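You operate a simulated robot arm through the tools that you are given. There is no shell and no other tool.

Carry out the task below with a simulated robot arm. There is one attempt and no reset: what you move stays moved.

TASK
Shut the water stand's teal drawer, latch the blue cup on the stand and pour in about 40 ml.
Fine: drawer shut, latch with the water stand lever, then pour into the cup from the small white jug; put the jug back. Set down upright: small white jug.

Only the result counts: the job must be done as asked and must still hold three seconds after the hand-in. Knocking over, shifting, dropping, spilling or breaking anything else fails it.

THE ROBOT
A 6-joint arm with a two-finger parallel gripper, fixed in place. Base frame: the origin is on the floor under the middle of its stand, x ahead of it, y to its left, z up; the work surface is at about z = 0.84. Lengths are in m, angles in rad, forces in N, time in s.
It reaches about 1.313 m from its shoulder. Its first joint turns from -2.897 to 2.897 rad. Payload 3.43 kg.
Tool frame: the origin (TCP) lies between the finger pads and is the grasp point; the fingertips stand 0.034 m ahead of it; z points along the fingers, y is the line along which they close. Largest opening 0.128 m; finger width 0.024, thickness 0.012; the body of the gripper, 0.048 by 0.13 m, starts 0.096 m behind the TCP.
Orientation is that of the tool frame in the base frame, as a unit quaternion [x, y, z, w]. With the fingers straight down and closing along the base's y, the tool's x points along the base's -x, its y along +y and its z along -z.

THE INTERFACE
- The arm moves only by the tool play_rows. Its argument "rows" is a list of rows, each a list of 3 entries, a list of its own where there are three numbers: the shift along the tool's x, y, z in cm, then the turn, a rotation vector about the tool's x, y, z in rad, then the opening, from 0 (shut) to 1 (fully open). In form: [[[dx, dy, dz], [wx, wy, wz], gripper], ...]. A call has 1 to 20 rows; each row shifts and turns the commanded pose from where the row before left it, along the tool's axes as they then stand. Each row takes 0.2 s and may step no farther than 0.05 m and 0.15 rad from the row before; otherwise, or with a gripper value out of range, the whole call is refused. A pose out of reach is approached as far as the arm can. The call stops where the force on the tool passes 40 N (or 10 N more than at its start, if that is more) or the arm is blocked; 0.2 s more then pass. Each finger travels about 0.153 m/s and halts on what it meets, pressing with about 24 N; the grip force reading is that of the motor and also rises with nothing between the fingers. The clock runs only during rows and for 0.2 s after the last one: add rows that do not move to give the fingers time. It gives the time, the measured TCP pose, the force on the tool (base axes), the opening and the grip force at its end, in the units of the frame above (readings bear some noise), with the torque about the TCP (base axes, N m) and any sound that the robot's microphone picked up, and new pictures: "views" is both (left out), scene, wrist or none.
- Cameras (640 x 400 px; columns grow to the right, rows downward): "scene" is fixed at [0.4001, -0.6511, 1.5802]; the picture's right is [0.77, -0.64, 0.00], its down [-0.50, -0.60, -0.63] and it looks along [0.40, 0.48, -0.78] (base axes); focal length 343 px, centre (320, 200). "wrist" rides on the gripper at [0.076, -0.011, -0.16] in the tool frame; the picture's right is [0.15, 0.99, 0.00], its down [-0.88, 0.13, -0.46] and it looks along [-0.45, 0.07, 0.89] (tool axes); focal length 234 px, centre (320, 200). There is no depth. A picture from a camera that has moved, and an enlarged one, comes with that camera's place and axes in the base frame and with its lens.
- zoom(camera, box): a new picture of the part [left, top, right, bottom] of that camera's present view, enlarged. It takes no simulated time.
- sign_off(): hands the job in; it is judged then, once.

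Places have to be worked out from the pictures, the camera data and where the tool is seen. Open the gripper and draw the arm clear of the work before you hand the job in, unless the task says otherwise.

The tools are called after "Emit:" as a command line: name --argument value ..., lists and objects as JSON in quotes. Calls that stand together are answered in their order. play_rows: Moves the arm, as the interface text tells. Its arguments: {"type":"object","properties":{"rows":{"type":"array","items":{"type":"array"}},"views":{"type":"string","enum":["both","scene","wrist","none"]}},"required":["rows"]} The other tools are called the same way: zoom (camera, box) takes an enlarged picture of a part of a camera's view; sign_off () hands the job in.

At the start:

```text
clock: 0.0
tcp_pos: [0.6257, -0.1832, 1.1522]
tool_rot: [0.001, 1.0, 0.0, 0.001]
force: [0.6, 0.1, 0.3]
moment: [0.01, -0.01, -0.05]
gripper_width: 0.1282
gripper_force: 0.1
```

scene: 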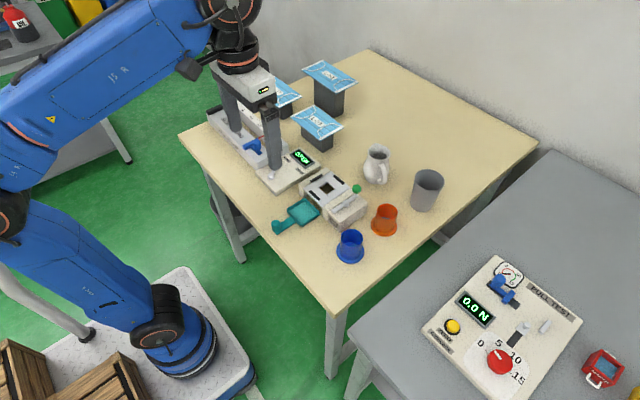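
wrist: 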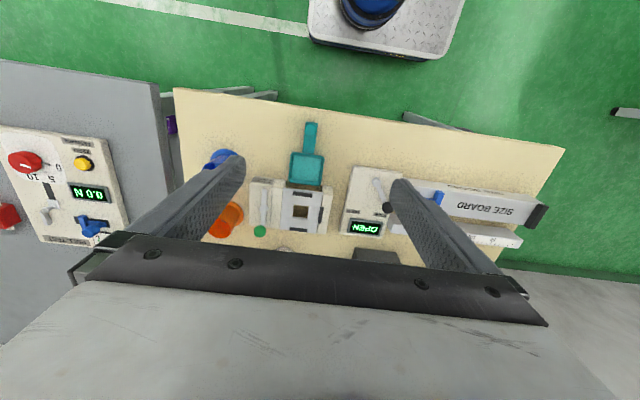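

The pictures show the stand with a teal drawer pulled out toward the robot, blue and orange cups beside it, a white jug and a grey pot. I'll zoom in to work out the details.

Emit:
zoom --camera "scene" --box '[250, 130, 460, 270]'

Emit:
zoom --camera "wrist" --box '[180, 90, 400, 250]'

Emit:
zoom --camera "scene" --box '[290, 160, 380, 240]'

```text
2.86 times, centred on (355, 200) of scene
camera zoom: at [0.4001, -0.6511, 1.5802], right [0.77, -0.64, 0.0], down [-0.5, -0.6, -0.63], along [0.4, 0.48, -0.78], focal length 980 px, centre (220, 200)
```

zoom: 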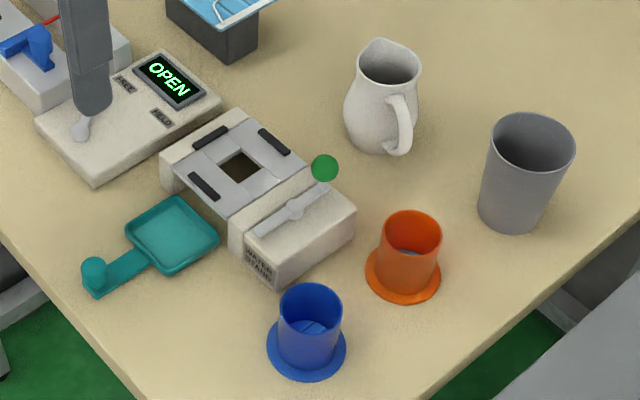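

```text
2.50 times, centred on (290, 170) of wrist
camera zoom: at [0.5485, -0.1952, 1.3114], right [-0.14, 0.99, 0.0], down [0.88, 0.13, 0.46], along [0.45, 0.06, -0.89], focal length 585 px, centre (395, 275)
```

zoom: 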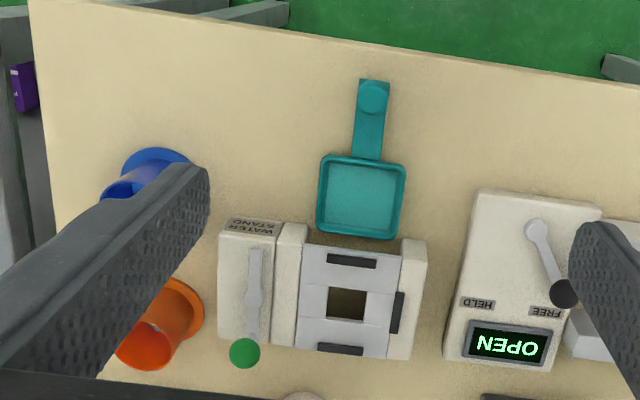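

```text
5.00 times, centred on (335, 200) of scene
camera zoom: at [0.4001, -0.6511, 1.5802], right [0.77, -0.64, 0.0], down [-0.5, -0.6, -0.63], along [0.4, 0.48, -0.78], focal length 1716 px, centre (245, 200)
```

zoom: 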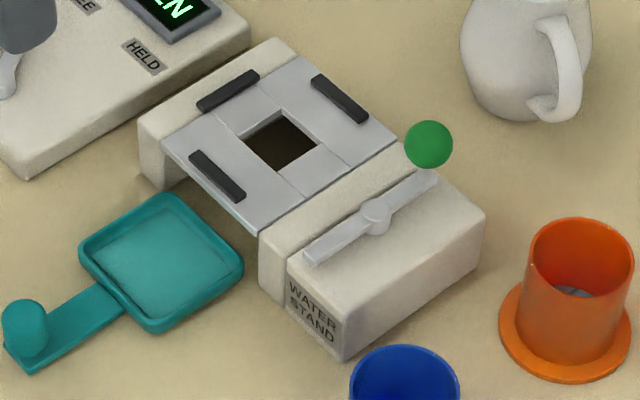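

The stand's axes look aligned with the base. The drawer knob is near (0.628, -0.203, 0.875), the seat centre near (0.80, -0.2025, 0.88), and the blue cup near (0.729, -0.373). I'll zoom further on the lever, cup and jug.

Emit:
zoom --camera "scene" --box '[325, 175, 375, 207]'

Emit:
zoom --camera "scene" --box '[350, 140, 400, 190]'

Emit:
zoom --camera "scene" --box '[330, 200, 410, 270]'

Emit:
zoom --camera "wrist" --box '[250, 150, 360, 250]'

```text
12.50 times, centred on (350, 191) of scene
camera zoom: at [0.4001, -0.6511, 1.5802], right [0.77, -0.64, 0.0], down [-0.5, -0.6, -0.63], along [0.4, 0.48, -0.78], focal length 4289 px, centre (-55, 312)
```

zoom: 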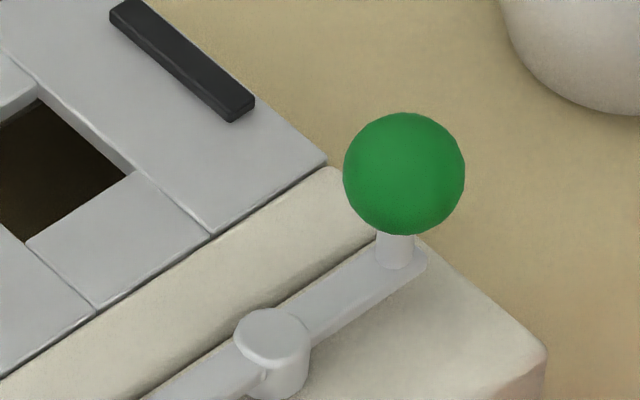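

```text
8.00 times, centred on (375, 165) of scene
camera zoom: at [0.4001, -0.6511, 1.5802], right [0.77, -0.64, 0.0], down [-0.5, -0.6, -0.63], along [0.4, 0.48, -0.78], focal length 2745 px, centre (-120, 480)
```

zoom: 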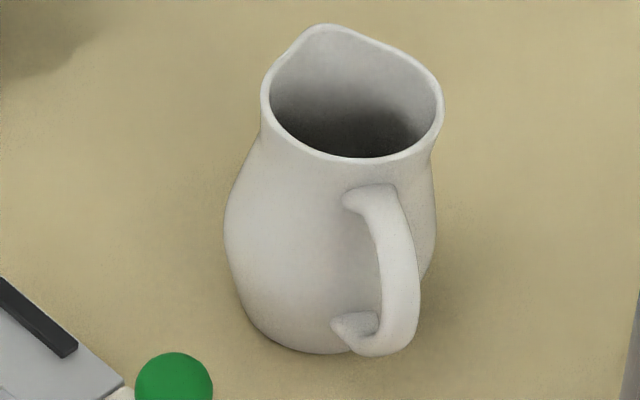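

```text
5.71 times, centred on (370, 235) of scene
camera zoom: at [0.4001, -0.6511, 1.5802], right [0.77, -0.64, 0.0], down [-0.5, -0.6, -0.63], along [0.4, 0.48, -0.78], focal length 1961 px, centre (34, 0)
```

zoom: 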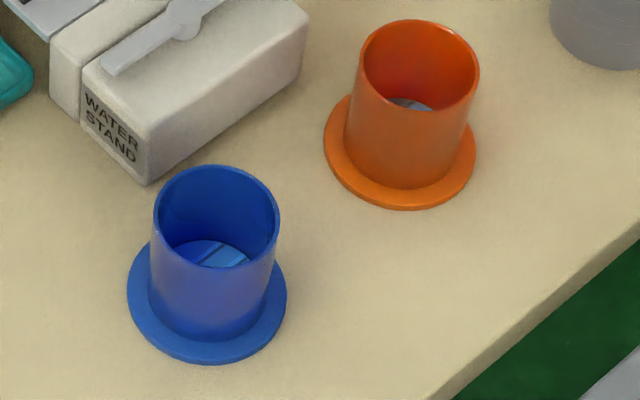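

```text
4.00 times, centred on (305, 200) of wrist
camera zoom: at [0.5485, -0.1952, 1.3114], right [-0.14, 0.99, 0.0], down [0.88, 0.13, 0.46], along [0.45, 0.06, -0.89], focal length 937 px, centre (380, 200)
```

zoom: 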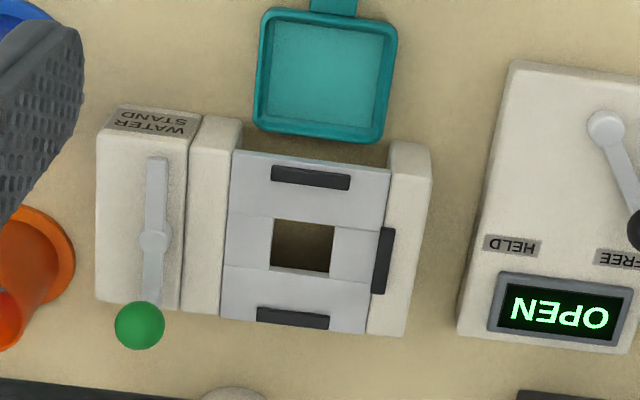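

The lever turns on a vertical pivot near (0.79, -0.279, 0.90), with its ball near (0.83, -0.279, 0.924). First I close the fingers and bring them down on the robot side of the drawer knob.

Emit:
play_rows --rows '[[[1.0, -0.4, 3.0], [0, 0, 0], 0], [[1.0, -0.4, 3.0], [0, 0, 0], 0], [[1.0, -0.4, 3.0], [0, 0, 0], 0], [[1.0, -0.4, 3.0], [0, 0, 0], 0], [[1.0, -0.35, 3.0], [0, 0, 0], 0], [[0, 0, 3.0], [0, 0, 0], 0], [[0, 0, 3.0], [0, 0, 0], 0], [[0, 0, 3.0], [0, 0, 0], 0], [[0, 0, 0], [0, 0, 0], 0]]'

```text
clock: 2.0
tcp_pos: [0.5736, -0.2032, 0.9139]
tool_rot: [0.0, 1.0, -0.001, 0.001]
force: [0.6, 0.3, 0.1]
moment: [-0.02, -0.02, -0.02]
gripper_width: 0.0001
gripper_force: 24.6
camera wrist: at [0.4968, -0.2148, 1.0724], right [-0.14, 0.99, 0.0], down [0.88, 0.13, 0.46], along [0.45, 0.06, -0.89], focal length 234 px, centre (320, 200)
```

scene: 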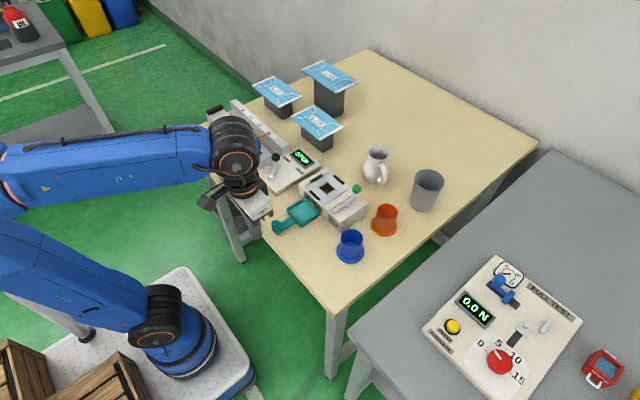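
wrist: 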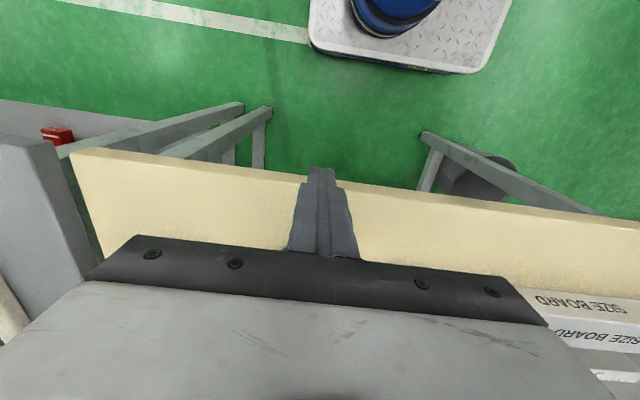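

The fingers are closed and just in front of the knob, about at the table edge. I go down until the tips are around z = 0.855 and check the alignment in the scene view.

Emit:
play_rows --rows '[[[0, 0, 1.3], [0, 0, 0], 0], [[0, 0, 1.2], [0, 0, 0], 0], [[0, 0, 0], [0, 0, 0], 0]]' --views "none"

Emit:
zoom --camera "scene" --box '[220, 160, 380, 260]'

```text
clock: 2.8
tcp_pos: [0.5751, -0.2039, 0.8879]
tool_rot: [0.001, 1.0, -0.001, 0.0]
force: [0.5, 1.0, -0.1]
moment: [0.01, 0.0, 0.01]
gripper_width: 0.0
gripper_force: 24.2
```

```text
4.00 times, centred on (300, 210) of scene
camera zoom: at [0.4001, -0.6511, 1.5802], right [0.77, -0.64, 0.0], down [-0.5, -0.6, -0.63], along [0.4, 0.48, -0.78], focal length 1372 px, centre (400, 160)
```

zoom: 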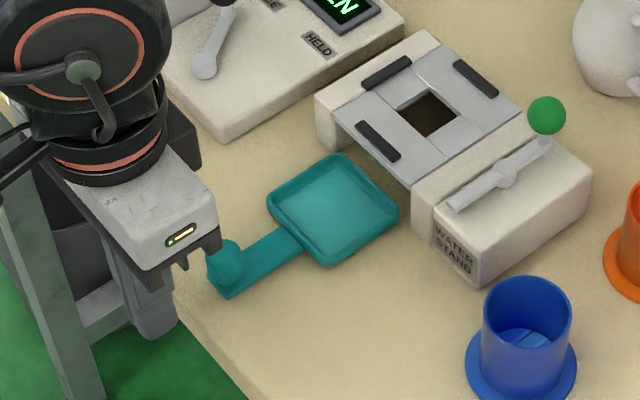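

The gripper lines up with the knob. Now I push along +x, slowing toward the end of travel.

Emit:
play_rows --rows '[[[-1.5, 0, 0], [0, 0, 0], 0], [[-1.0, 0, 0], [0, 0, 0], 0], [[-1.0, 0, 0], [0, 0, 0], 0], [[-1.0, 0, 0], [0, 0, 0], 0], [[-1.0, 0, 0], [0, 0, 0], 0], [[-1.0, 0, 0], [0, 0, 0], 0], [[-1.0, 0, 0], [0, 0, 0], 0], [[-1.0, 0, 0], [0, 0, 0], 0]]' --views "scene"

```text
clock: 4.6
tcp_pos: [0.6594, -0.2048, 0.8862]
tool_rot: [0.0, 1.0, -0.001, 0.001]
force: [0.3, 0.1, 0.3]
moment: [-0.01, -0.02, 0.02]
gripper_width: 0.0
gripper_force: 23.6
```

scene: 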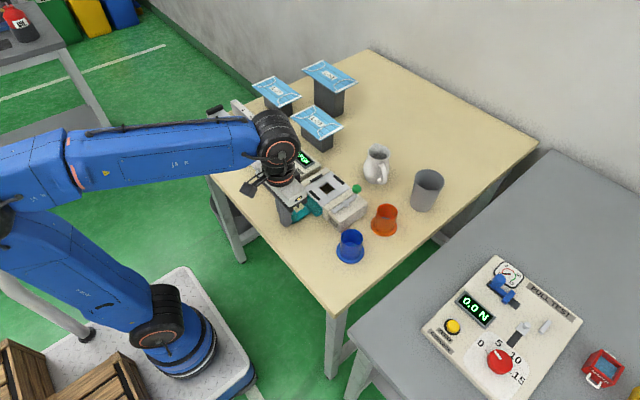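

Emit:
zoom --camera "scene" --box '[240, 150, 400, 250]'

```text
4.00 times, centred on (320, 200) of scene
camera zoom: at [0.4001, -0.6511, 1.5802], right [0.77, -0.64, 0.0], down [-0.5, -0.6, -0.63], along [0.4, 0.48, -0.78], focal length 1372 px, centre (320, 200)
```

zoom: 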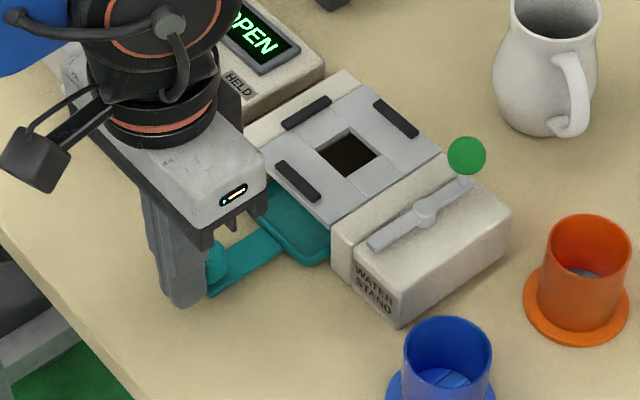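

The drawer is sliding freely and straight, still partly out. I keep pushing in small steps to its stop.

Emit:
play_rows --rows '[[[-1.0, 0, 0], [0, 0, 0], 0], [[-0.7, 0, 0], [0, 0, 0], 0], [[-0.5, 0, 0], [0, 0, 0], 0], [[-0.5, 0, 0], [0, 0, 0], 0], [[-0.4, 0, 0], [0, 0, 0], 0], [[-0.4, 0, 0], [0, 0, 0], 0], [[0, 0, 0], [0, 0, 0], 0]]' --views "none"

Emit:
zoom --camera "scene" --box '[260, 150, 400, 250]'

```text
clock: 6.0
tcp_pos: [0.6916, -0.2038, 0.8873]
tool_rot: [0.0, 1.0, -0.001, -0.003]
force: [-15.8, 0.3, 6.8]
moment: [-0.18, 0.39, 0.06]
gripper_width: 0.0001
gripper_force: 24.2
stopped in row 7: the force on the tool passed its limit at 47 N (the readings are from after the stop); the commanded pose is now the measured one
```

```text
4.00 times, centred on (330, 200) of scene
camera zoom: at [0.4001, -0.6511, 1.5802], right [0.77, -0.64, 0.0], down [-0.5, -0.6, -0.63], along [0.4, 0.48, -0.78], focal length 1372 px, centre (280, 200)
```

zoom: 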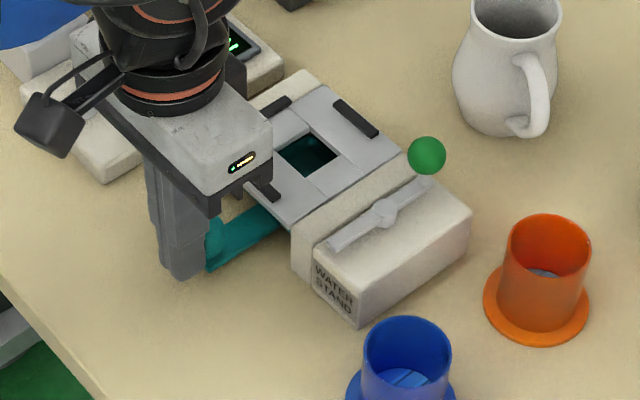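

The drawer reached its stop: force rose to 47 N, teal is visible under the hole, and the ball's pixel position shows the stand hasn't moved. I back off, lift, open the gripper and head to a viewing pose near the blue cup.

Emit:
play_rows --rows '[[[1.5, 0, 0], [0, 0, 0], 0], [[2.0, 0, 0], [0, 0, 0], 0], [[0, 0, -4.0], [0, 0, 0], 0], [[0, 0, -4.0], [0, 0, 0], 0], [[0, 0, -4.0], [0, 0, 0], 0], [[0, -4, -4.0], [0, 0, 0], 1], [[0, -4, -2.0], [0, 0, 0], 1], [[-1, -4, 0], [0, 0, 0], 1], [[-1, -4, 0], [0, 0, 0], 1], [[0, -1, 0], [0, 0, 0], 1], [[0, 0, 0], [0, 0, 0], 1]]' --views "both"

Emit:
zoom --camera "scene" --box '[260, 150, 400, 250]'

Emit:
zoom --camera "wrist" --box '[200, 100, 520, 250]'

```text
refused: row 6 steps farther than a row can; nothing moved
```

```text
4.00 times, centred on (330, 200) of scene
camera zoom: at [0.4001, -0.6511, 1.5802], right [0.77, -0.64, 0.0], down [-0.5, -0.6, -0.63], along [0.4, 0.48, -0.78], focal length 1372 px, centre (280, 200)
```

zoom: 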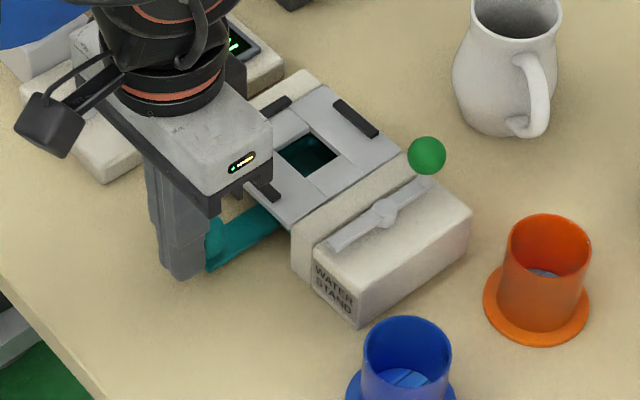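

```text
2.00 times, centred on (360, 175) of wrist
camera zoom: at [0.6158, -0.2153, 1.0477], right [-0.14, 0.99, 0.0], down [0.88, 0.13, 0.45], along [0.44, 0.06, -0.89], focal length 468 px, centre (240, 250)
```

zoom: 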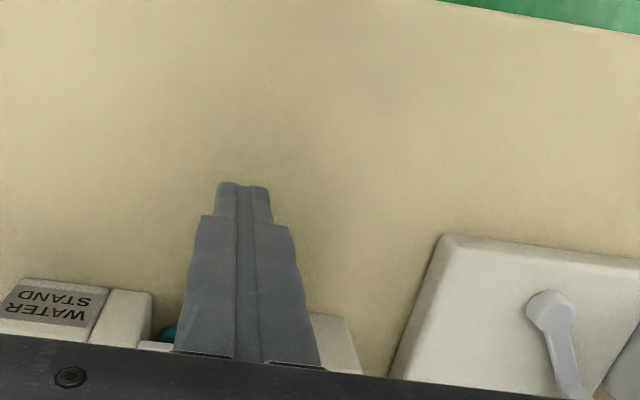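

That call was refused because one row stepped diagonally too far. I repeat the same retreat with smaller steps.

Emit:
play_rows --rows '[[[1.5, 0, 0], [0, 0, 0], 0], [[2.0, 0, 0], [0, 0, 0], 0], [[0, 0, -4.0], [0, 0, 0], 0], [[0, 0, -4.0], [0, 0, 0], 0], [[0, 0, -4.0], [0, 0, 0], 0], [[0, -3, -3.0], [0, 0, 0], 1], [[0, -3, -3.0], [0, 0, 0], 1], [[-1, -4, 0], [0, 0, 0], 1], [[-1, -4, 0], [0, 0, 0], 1], [[0, -3, 0], [0, 0, 0], 1], [[0, 0, 0], [0, 0, 0], 1]]' --views "both"

Emit:
zoom --camera "scene" --box '[260, 150, 400, 250]'

Emit:
zoom --camera "wrist" --box '[200, 100, 520, 250]'

```text
clock: 8.4
tcp_pos: [0.6774, -0.375, 1.0661]
tool_rot: [0.001, 1.0, 0.001, -0.003]
force: [0.2, 0.3, -0.1]
moment: [0.01, -0.01, -0.01]
gripper_width: 0.1279
gripper_force: 0.0
camera wrist: at [0.6024, -0.3855, 1.2259], right [-0.14, 0.99, 0.0], down [0.88, 0.13, 0.45], along [0.44, 0.07, -0.89], focal length 234 px, centre (320, 200)
```

scene: 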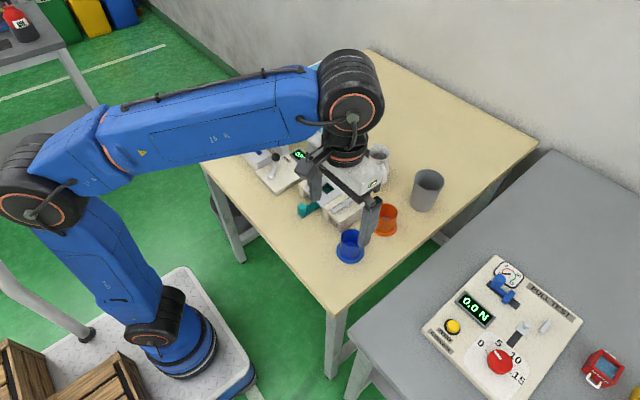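
wrist: 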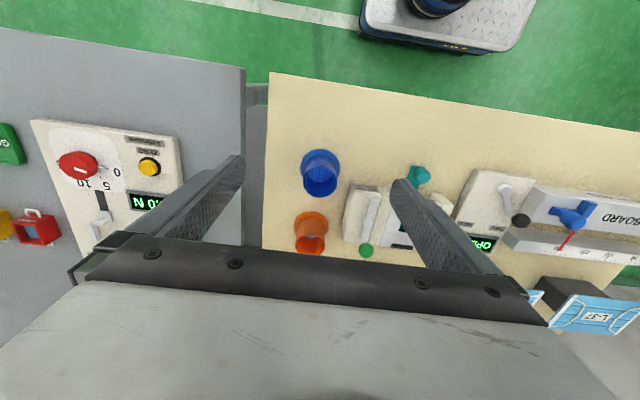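

```text
4.00 times, centred on (330, 200) of scene
camera zoom: at [0.4001, -0.6511, 1.5802], right [0.77, -0.64, 0.0], down [-0.5, -0.6, -0.63], along [0.4, 0.48, -0.78], focal length 1372 px, centre (280, 200)
```

zoom: 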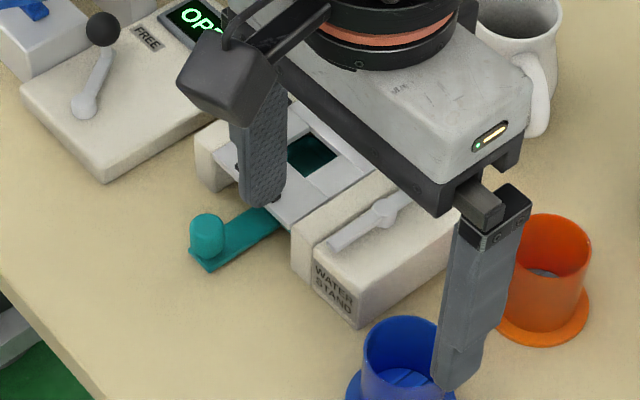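

```text
2.00 times, centred on (360, 175) of wrist
camera zoom: at [0.6024, -0.3855, 1.2259], right [-0.14, 0.99, 0.0], down [0.88, 0.13, 0.45], along [0.44, 0.07, -0.89], focal length 468 px, centre (240, 250)
```

zoom: 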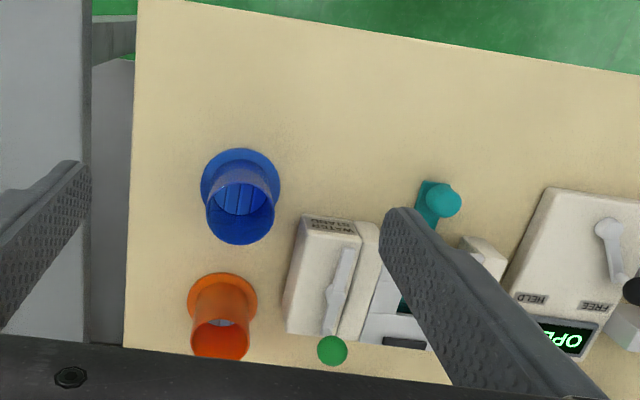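

The drawer stayed shut. I'll look closely into the blue cup and refine its position from this wrist view.

Emit:
zoom --camera "wrist" --box '[290, 140, 350, 190]'

Emit:
zoom --camera "scene" --box '[335, 225, 365, 265]'

```text
8.00 times, centred on (320, 165) of wrist
camera zoom: at [0.6024, -0.3855, 1.2259], right [-0.14, 0.99, 0.0], down [0.88, 0.13, 0.45], along [0.44, 0.07, -0.89], focal length 1873 px, centre (320, 480)
```

zoom: 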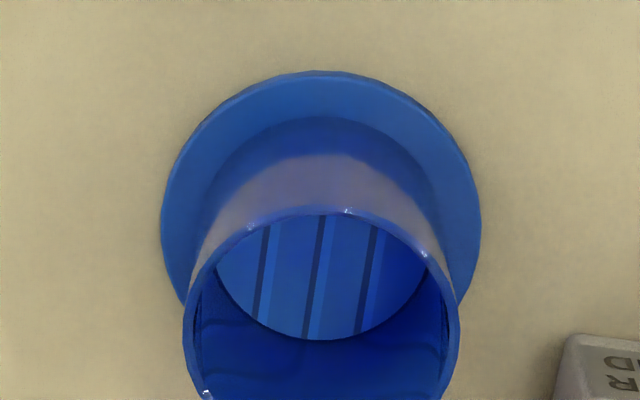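

```text
10.00 times, centred on (350, 245) of scene
camera zoom: at [0.4001, -0.6511, 1.5802], right [0.77, -0.64, 0.0], down [-0.5, -0.6, -0.63], along [0.4, 0.48, -0.78], focal length 3431 px, centre (20, -250)
```

zoom: 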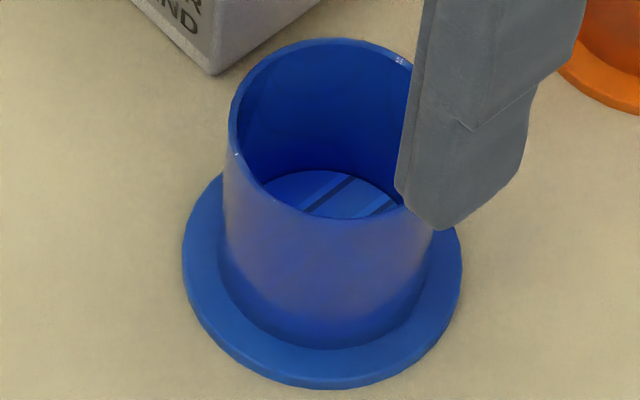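

The cup floor is just slatted. Combining the views, the blue cup is near (0.7295, -0.368), rim at about z = 0.907. I narrow the fingers to roughly 77 mm so they clear the stand housing, and come over the cup.

Emit:
play_rows --rows '[[[-2.6, 0.3, 0], [0, 0, 0], 0.6], [[-2.6, 0.35, 0], [0, 0, 0], 0.6], [[0, 0, 3.0], [0, 0, 0], 0.6], [[0, 0, 3.0], [0, 0, 0], 0.6], [[0, 0, 2.6], [0, 0, 0], 0.6], [[0, 0, 0], [0, 0, 0], 0.6]]' --views "both"

Emit:
zoom --camera "scene" --box '[290, 190, 410, 270]'

Emit:
zoom --camera "wrist" --box '[240, 140, 400, 260]'

```text
clock: 9.8
tcp_pos: [0.7286, -0.3683, 0.9813]
tool_rot: [0.0, 1.0, 0.0, -0.004]
force: [-0.5, 0.4, 0.6]
moment: [0.01, -0.01, -0.01]
gripper_width: 0.0768
gripper_force: 0.1
camera wrist: at [0.6535, -0.3799, 1.1409], right [-0.14, 0.99, 0.0], down [0.88, 0.13, 0.45], along [0.44, 0.07, -0.89], focal length 234 px, centre (320, 200)
```

scene: 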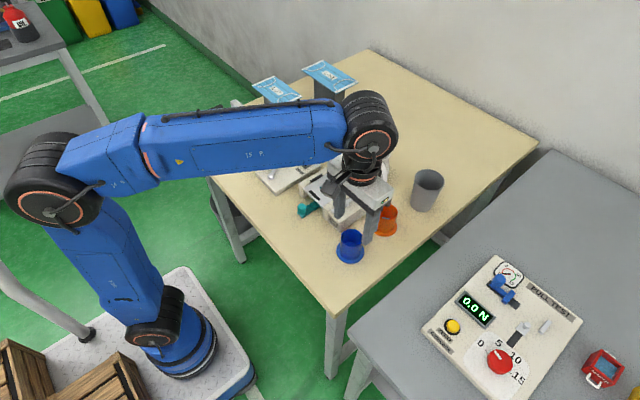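
wrist: 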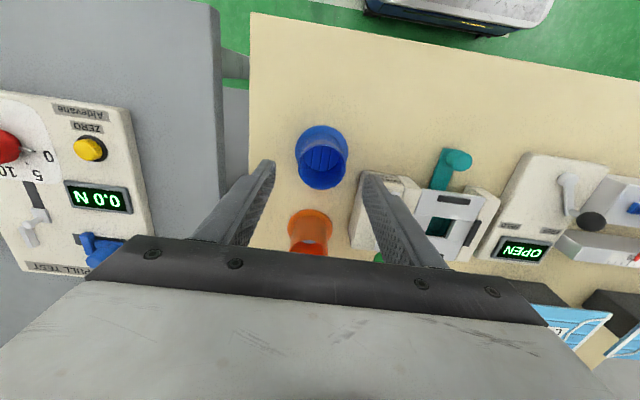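

```text
5.00 times, centred on (350, 230) of scene
camera zoom: at [0.4001, -0.6511, 1.5802], right [0.77, -0.64, 0.0], down [-0.5, -0.6, -0.63], along [0.4, 0.48, -0.78], focal length 1716 px, centre (170, 50)
```

zoom: 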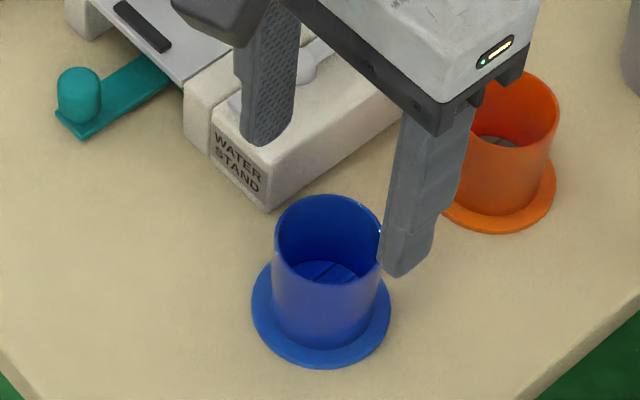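

```text
3.33 times, centred on (320, 200) of wrist
camera zoom: at [0.6535, -0.3799, 1.1409], right [-0.14, 0.99, 0.0], down [0.88, 0.13, 0.45], along [0.44, 0.07, -0.89], focal length 781 px, centre (320, 200)
```

zoom: 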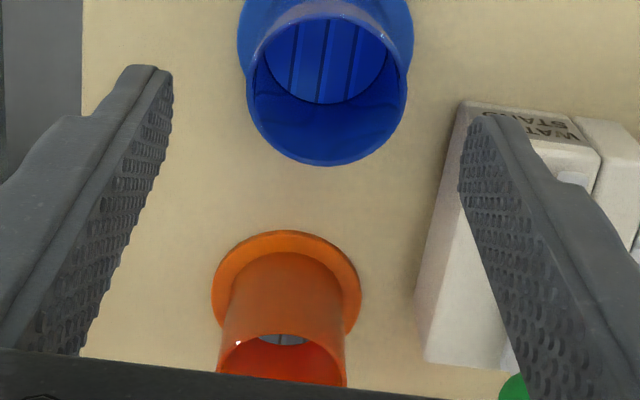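

Wrist view puts the rim centre near (0.731, -0.366). I narrow slightly more and go down with the fingers around the cup body.

Emit:
play_rows --rows '[[[-0.2, 0.15, 0], [0, 0, 0], 0.54], [[0, 0, 2.0], [0, 0, 0], 0.54], [[0, 0, 2.0], [0, 0, 0], 0.54], [[0, 0, 2.0], [0, 0, 0], 0.54], [[0, 0, 1.2], [0, 0, 0], 0.54], [[0, 0, 0.5], [0, 0, 0], 0.54], [[0, 0, 0], [0, 0, 0], 0.54]]' --views "both"

Emit:
zoom --camera "scene" --box '[310, 200, 400, 270]'

Emit:
zoom --camera "wrist" --box '[240, 110, 400, 250]'

```text
clock: 11.4
tcp_pos: [0.7306, -0.3658, 0.9041]
tool_rot: [0.001, 1.0, 0.001, -0.004]
force: [-0.2, 0.3, -0.2]
moment: [0.01, 0.01, 0.01]
gripper_width: 0.0689
gripper_force: 0.0
camera wrist: at [0.6554, -0.3783, 1.0639], right [-0.14, 0.99, 0.0], down [0.88, 0.13, 0.45], along [0.45, 0.07, -0.89], focal length 234 px, centre (320, 200)
```

scene: 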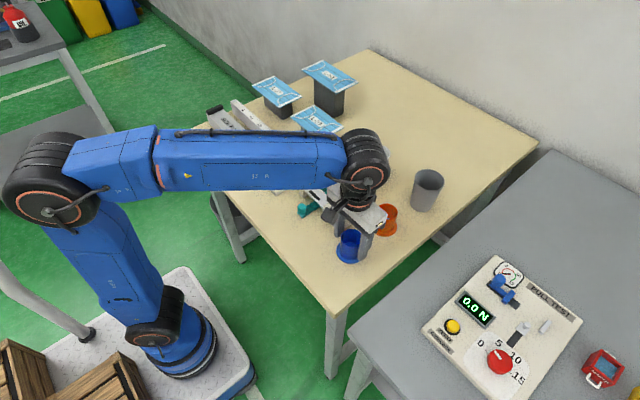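
wrist: 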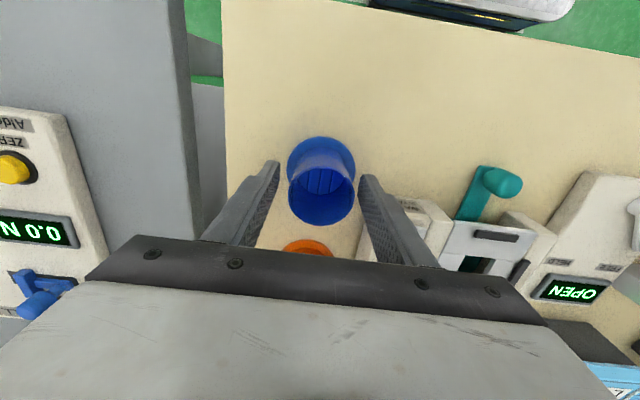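

```text
5.71 times, centred on (355, 235) of scene
camera zoom: at [0.4001, -0.6511, 1.5802], right [0.77, -0.64, 0.0], down [-0.5, -0.6, -0.63], along [0.4, 0.48, -0.78], focal length 1961 px, centre (120, 0)
```

zoom: 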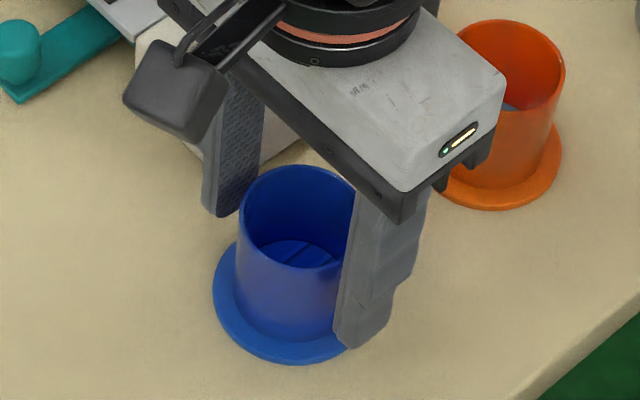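

```text
2.86 times, centred on (320, 180) of wrist
camera zoom: at [0.6554, -0.3783, 1.0639], right [-0.14, 0.99, 0.0], down [0.88, 0.13, 0.45], along [0.45, 0.07, -0.89], focal length 669 px, centre (320, 257)
```

zoom: 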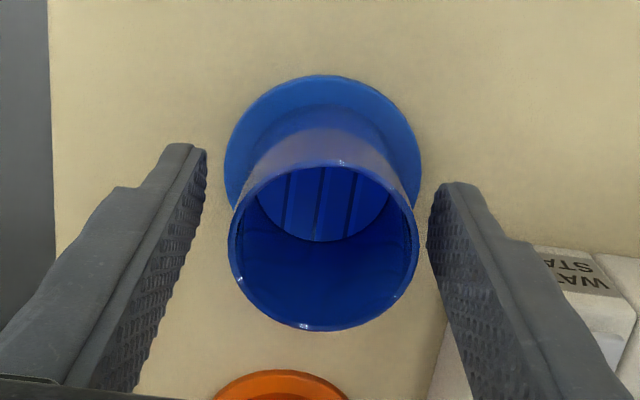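

The rim centre sits almost exactly at the TCP. I close on the cup.

Emit:
play_rows --rows '[[[0, 0, 0], [0, 0, 0], 0.3], [[0, 0, 0], [0, 0, 0], 0.3], [[0, 0, 0], [0, 0, 0], 0.3]]' --views "none"

```text
clock: 12.2
tcp_pos: [0.7299, -0.3671, 0.9045]
tool_rot: [0.001, 1.0, 0.0, -0.003]
force: [-1.0, -0.3, 0.1]
moment: [0.06, -0.01, 0.02]
gripper_width: 0.05
gripper_force: 23.5
```

Gripped at 50 mm. I lift it well above the stand and lever ball, and carry it over the seat.

Emit:
play_rows --rows '[[[0, 0, -1.0], [0, 0, 0], 0.3], [[0, 0, -3.0], [0, 0, 0], 0.3], [[0, 0, -4.0], [0, 0, 0], 0.3], [[0, 0, -4.5], [0, 0, 0], 0.3], [[0, 0, -2.0], [0, 0, 0], 0.3], [[-1.4, 3.0, 0], [0, 0, 0], 0.3], [[-1.4, 3.2, 0], [0, 0, 0], 0.3], [[-1.4, 3.2, 0], [0, 0, 0], 0.3], [[-1.4, 3.6, 0], [0, 0, 0], 0.3], [[-1.4, 3.4, 0], [0, 0, 0], 0.3], [[0, 0, 0], [0, 0, 0], 0.3]]' --views "both"

Emit:
zoom --camera "scene" --box '[280, 140, 400, 240]'

Emit:
zoom --camera "wrist" --box '[220, 100, 440, 260]'

```text
clock: 14.6
tcp_pos: [0.7981, -0.2006, 1.046]
tool_rot: [0.001, 1.0, -0.001, -0.003]
force: [-0.2, -0.2, -0.7]
moment: [0.01, -0.03, 0.02]
gripper_width: 0.0496
gripper_force: 24.1
camera wrist: at [0.7235, -0.212, 1.2062], right [-0.14, 0.99, 0.0], down [0.88, 0.13, 0.45], along [0.44, 0.07, -0.89], focal length 234 px, centre (320, 200)
```

scene: 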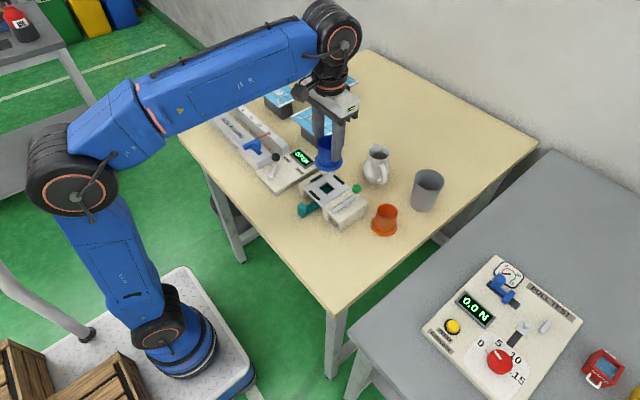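
wrist: 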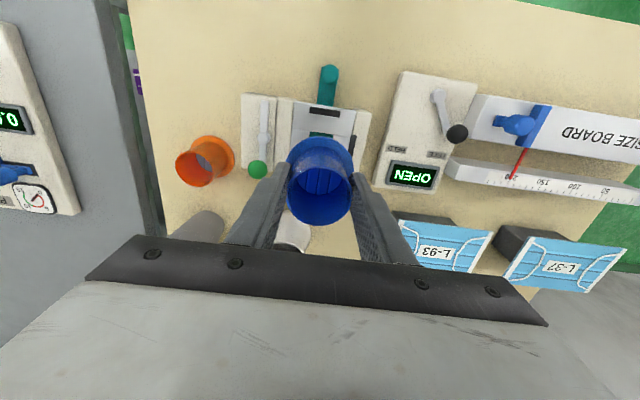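

```text
4.00 times, centred on (340, 190) of scene
camera zoom: at [0.4001, -0.6511, 1.5802], right [0.77, -0.64, 0.0], down [-0.5, -0.6, -0.63], along [0.4, 0.48, -0.78], focal length 1372 px, centre (240, 240)
```

zoom: 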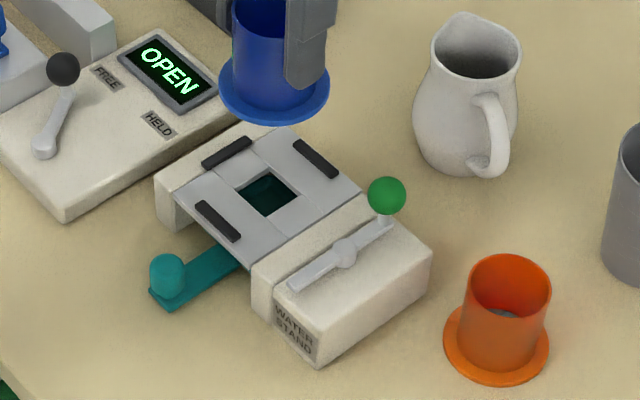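

```text
2.50 times, centred on (330, 180) of wrist
camera zoom: at [0.7235, -0.212, 1.2062], right [-0.14, 0.99, 0.0], down [0.88, 0.13, 0.45], along [0.44, 0.07, -0.89], focal length 585 px, centre (295, 250)
```

zoom: 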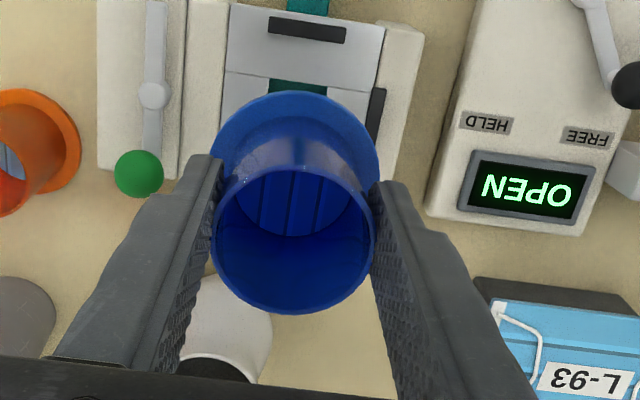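

The seat centre now computes to about (0.797, -0.200, 0.882), and the cup hangs almost over it. I lower the cup partway and compare the flange with the black pads directly.

Emit:
play_rows --rows '[[[0, 0, 3.0], [0, 0, 0], 0.3], [[0, 0, 3.0], [0, 0, 0], 0.3], [[0, 0, 1.0], [0, 0, 0], 0.3], [[0, 0, 0], [0, 0, 0], 0.3]]' --views "both"

Emit:
zoom --camera "scene" --box '[290, 150, 390, 230]'

Emit:
zoom --camera "wrist" --box '[250, 80, 410, 250]'

```text
clock: 15.6
tcp_pos: [0.8025, -0.2041, 0.9772]
tool_rot: [0.001, 1.0, 0.0, -0.003]
force: [0.2, 0.3, -0.3]
moment: [0.01, 0.01, 0.02]
gripper_width: 0.05
gripper_force: 23.8
camera wrist: at [0.7276, -0.2148, 1.1367], right [-0.14, 0.99, 0.0], down [0.88, 0.13, 0.45], along [0.45, 0.07, -0.89], focal length 234 px, centre (320, 200)
```

scene: 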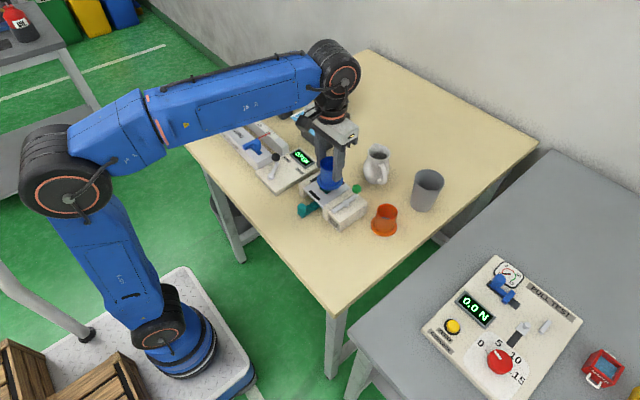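
wrist: 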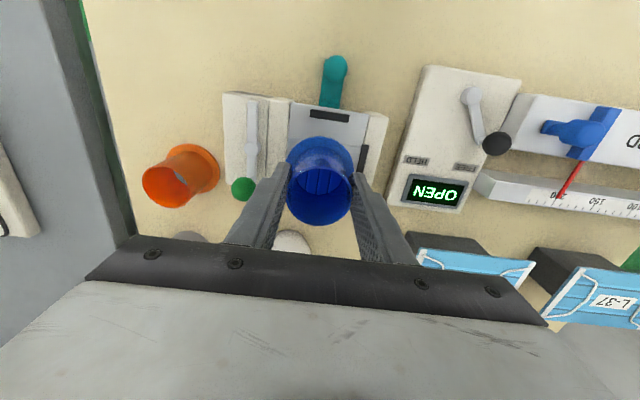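

```text
5.00 times, centred on (340, 190) of scene
camera zoom: at [0.4001, -0.6511, 1.5802], right [0.77, -0.64, 0.0], down [-0.5, -0.6, -0.63], along [0.4, 0.48, -0.78], focal length 1716 px, centre (220, 250)
```

zoom: 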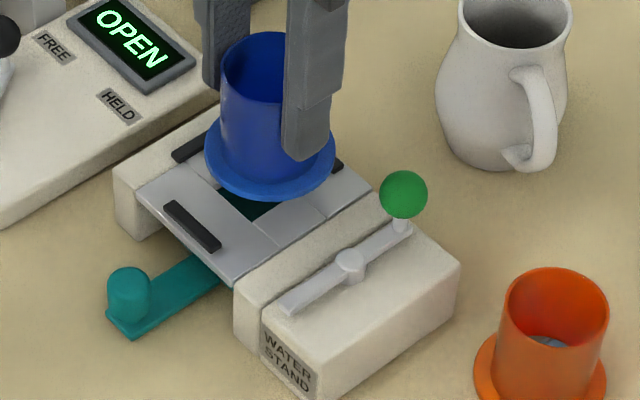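

```text
2.35 times, centred on (330, 165) of wrist
camera zoom: at [0.7276, -0.2148, 1.1367], right [-0.14, 0.99, 0.0], down [0.88, 0.13, 0.45], along [0.45, 0.07, -0.89], focal length 551 px, centre (296, 282)
```

zoom: 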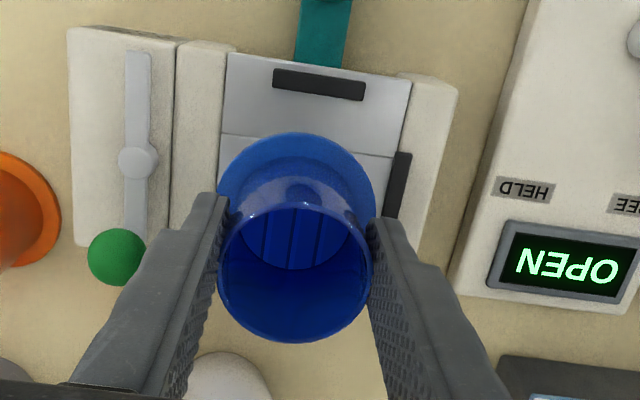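

Relative to the pads, the seat centre lies about 2.4 mm toward -x and 3.5 mm toward +y of the cup's axis. I correct by that and lower to just above the pads.

Emit:
play_rows --rows '[[[0.24, 0.35, 0], [0, 0, 0], 0.3], [[0, 0, 1.0], [0, 0, 0], 0.3], [[0, 0, 0.7], [0, 0, 0], 0.3], [[0, 0, 0], [0, 0, 0], 0.3]]' --views "none"

Emit:
zoom --camera "scene" --box '[300, 155, 370, 215]'

Emit:
zoom --camera "wrist" --box '[260, 80, 390, 220]'

```text
clock: 16.6
tcp_pos: [0.7998, -0.1991, 0.9602]
tool_rot: [0.001, 1.0, 0.0, -0.003]
force: [0.3, 0.4, -0.8]
moment: [-0.02, -0.05, -0.01]
gripper_width: 0.05
gripper_force: 23.8
```

```text
6.67 times, centred on (335, 185) of scene
camera zoom: at [0.4001, -0.6511, 1.5802], right [0.77, -0.64, 0.0], down [-0.5, -0.6, -0.63], along [0.4, 0.48, -0.78], focal length 2288 px, centre (220, 300)
```

zoom: 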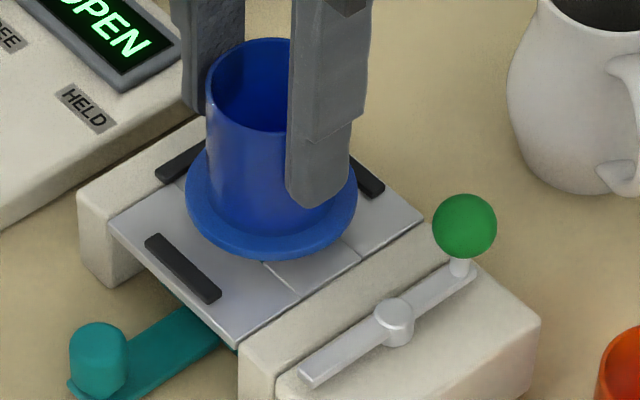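

```text
2.86 times, centred on (325, 150) of wrist
camera zoom: at [0.7241, -0.2102, 1.1203], right [-0.14, 0.99, 0.0], down [0.88, 0.13, 0.45], along [0.45, 0.07, -0.89], focal length 669 px, centre (306, 343)
```

zoom: 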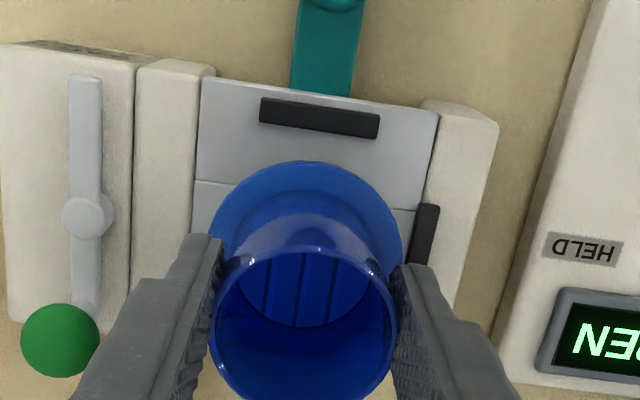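

The cup now sits centred between the pads to within about 2 mm by both views. I lower it slowly onto the seat.

Emit:
play_rows --rows '[[[0, 0, 0.5], [0, 0, 0], 0.3], [[0, 0, 0.4], [0, 0, 0], 0.3], [[0, 0, 0.2], [0, 0, 0], 0.3], [[0, 0, 0], [0, 0, 0], 0.3]]' --views "none"

Emit:
zoom --camera "scene" --box '[300, 155, 370, 215]'

Emit:
zoom --camera "wrist" --box '[260, 80, 390, 220]'

```text
clock: 17.6
tcp_pos: [0.7992, -0.2, 0.9497]
tool_rot: [0.001, 1.0, 0.0, -0.003]
force: [-0.4, -0.1, 1.9]
moment: [0.07, 0.02, -0.02]
gripper_width: 0.0498
gripper_force: 24.4
```

```text
6.67 times, centred on (335, 185) of scene
camera zoom: at [0.4001, -0.6511, 1.5802], right [0.77, -0.64, 0.0], down [-0.5, -0.6, -0.63], along [0.4, 0.48, -0.78], focal length 2288 px, centre (220, 300)
```

zoom: 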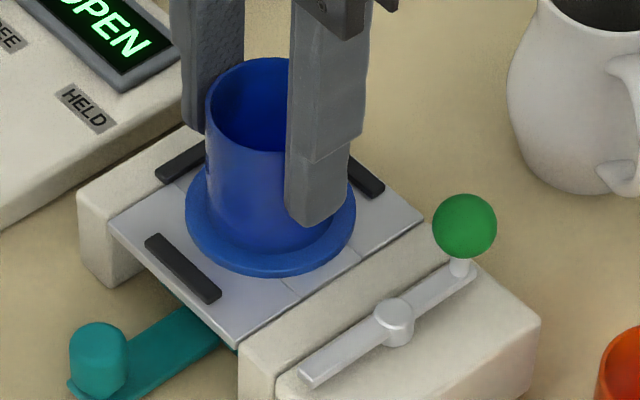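

```text
2.86 times, centred on (325, 150) of wrist
camera zoom: at [0.7237, -0.2104, 1.1099], right [-0.14, 0.99, 0.0], down [0.88, 0.13, 0.45], along [0.45, 0.07, -0.89], focal length 669 px, centre (306, 343)
```

zoom: 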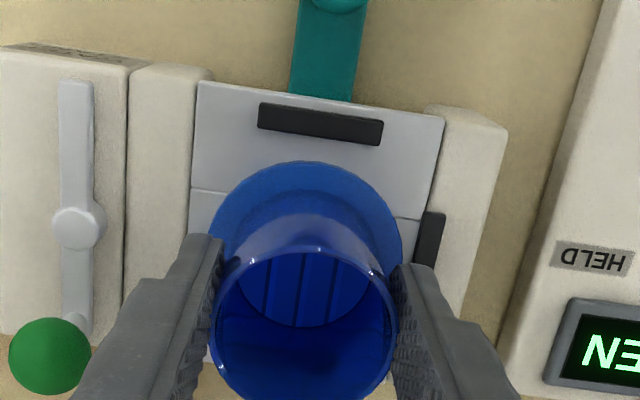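

A small upward force appears (1.9 N), which may be first contact. I look closely before pressing further.

Emit:
zoom --camera "scene" --box '[315, 170, 355, 205]'

Emit:
zoom --camera "wrist" --box '[290, 90, 370, 180]'

```text
11.43 times, centred on (335, 188) of scene
camera zoom: at [0.4001, -0.6511, 1.5802], right [0.77, -0.64, 0.0], down [-0.5, -0.6, -0.63], along [0.4, 0.48, -0.78], focal length 3921 px, centre (149, 343)
```

zoom: 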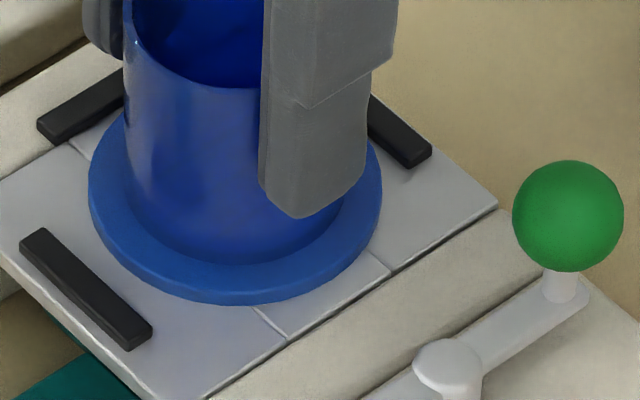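

```text
4.44 times, centred on (330, 135) of wrist
camera zoom: at [0.7237, -0.2104, 1.1099], right [-0.14, 0.99, 0.0], down [0.88, 0.13, 0.45], along [0.45, 0.07, -0.89], focal length 1041 px, centre (276, 489)
```

zoom: 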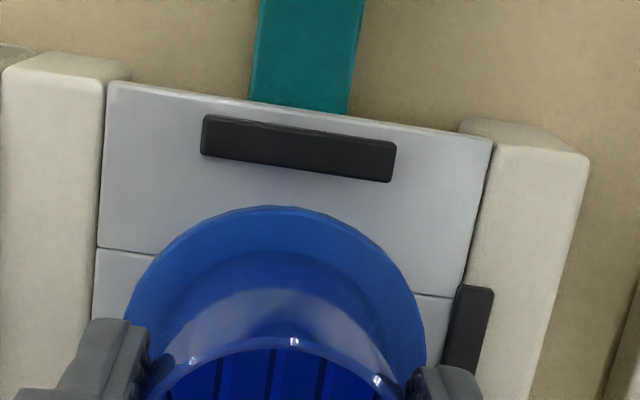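

Geometry suggests a gap of a few mm remains. I step down 2 mm at a time, watching the force.

Emit:
play_rows --rows '[[[0, 0, 0.1], [0, 0, 0], 0.3], [[0, 0, 0.1], [0, 0, 0], 0.3], [[0, 0, 0], [0, 0, 0], 0.3]]' --views "none"

```text
clock: 18.4
tcp_pos: [0.7996, -0.1978, 0.9493]
tool_rot: [0.001, 1.0, -0.001, -0.001]
force: [1.4, -2.6, 25.0]
moment: [0.09, 0.14, 0.01]
gripper_width: 0.0498
gripper_force: 23.9
```

25 N after 2 mm, so the cup is on a surface at about z = 0.886. Redoing the perspective properly, both views put the cup about 4.5 mm too far +x and 2.5 mm too far +y. I lift slightly, correct, and touch down again.

Emit:
play_rows --rows '[[[0, 0, -0.7], [0, 0, 0], 0.3], [[0.45, -0.25, 0], [0, 0, 0], 0.3], [[0, 0, 0], [0, 0, 0], 0.3], [[0, 0, 0.3], [0, 0, 0], 0.3], [[0, 0, 0.15], [0, 0, 0], 0.3], [[0, 0, 0], [0, 0, 0], 0.3]]' --views "none"

Emit:
zoom --camera "scene" --box '[315, 170, 355, 205]'

Emit:
zoom --camera "wrist" --box '[290, 90, 370, 180]'

```text
clock: 19.8
tcp_pos: [0.7941, -0.2015, 0.9513]
tool_rot: [0.001, 1.0, 0.0, -0.004]
force: [0.3, 0.1, -0.7]
moment: [0.0, -0.01, 0.02]
gripper_width: 0.0502
gripper_force: 24.0
```

```text
11.43 times, centred on (335, 188) of scene
camera zoom: at [0.4001, -0.6511, 1.5802], right [0.77, -0.64, 0.0], down [-0.5, -0.6, -0.63], along [0.4, 0.48, -0.78], focal length 3921 px, centre (149, 343)
```

zoom: 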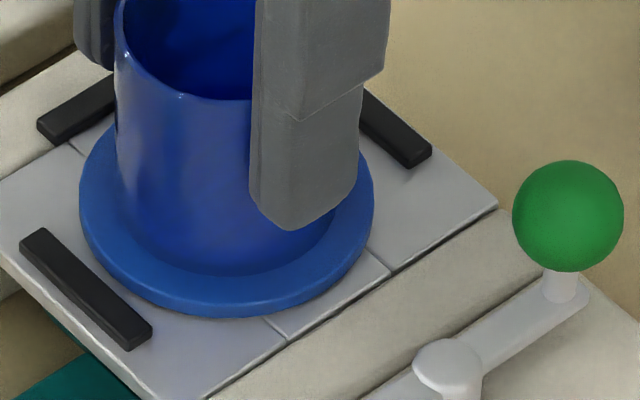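

```text
4.44 times, centred on (330, 135) of wrist
camera zoom: at [0.7193, -0.2126, 1.1111], right [-0.14, 0.99, 0.0], down [0.88, 0.13, 0.45], along [0.44, 0.07, -0.89], focal length 1041 px, centre (276, 489)
```

zoom: 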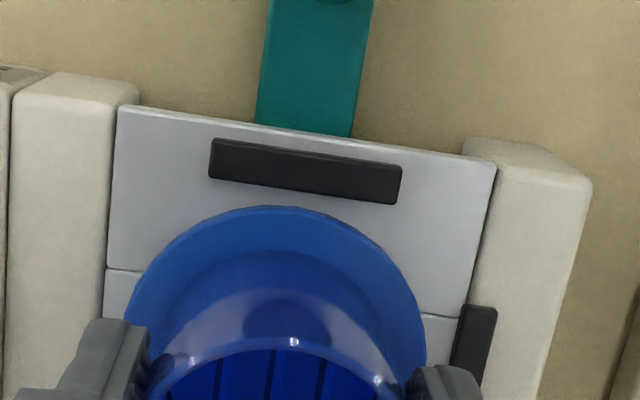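

Now the flange looks well centred between all pads (4–6 mm gaps all round). I lower the last millimetre or two until light contact.

Emit:
play_rows --rows '[[[0, 0, 0.1], [0, 0, 0], 0.3], [[0, 0, 0], [0, 0, 0], 0.3]]' --views "none"

```text
clock: 20.4
tcp_pos: [0.7937, -0.2014, 0.95]
tool_rot: [0.001, 1.0, 0.0, -0.004]
force: [0.1, 0.5, -0.7]
moment: [0.0, 0.03, 0.02]
gripper_width: 0.0499
gripper_force: 23.8
```

Emit:
play_rows --rows '[[[0, 0, 0.1], [0, 0, 0], 0.3], [[0, 0, 0], [0, 0, 0], 0.3]]' --views "none"

```text
clock: 21.0
tcp_pos: [0.7943, -0.2001, 0.95]
tool_rot: [0.001, 1.0, -0.001, -0.002]
force: [1.0, -2.6, 10.3]
moment: [0.08, -0.14, -0.04]
gripper_width: 0.0499
gripper_force: 24.0
```

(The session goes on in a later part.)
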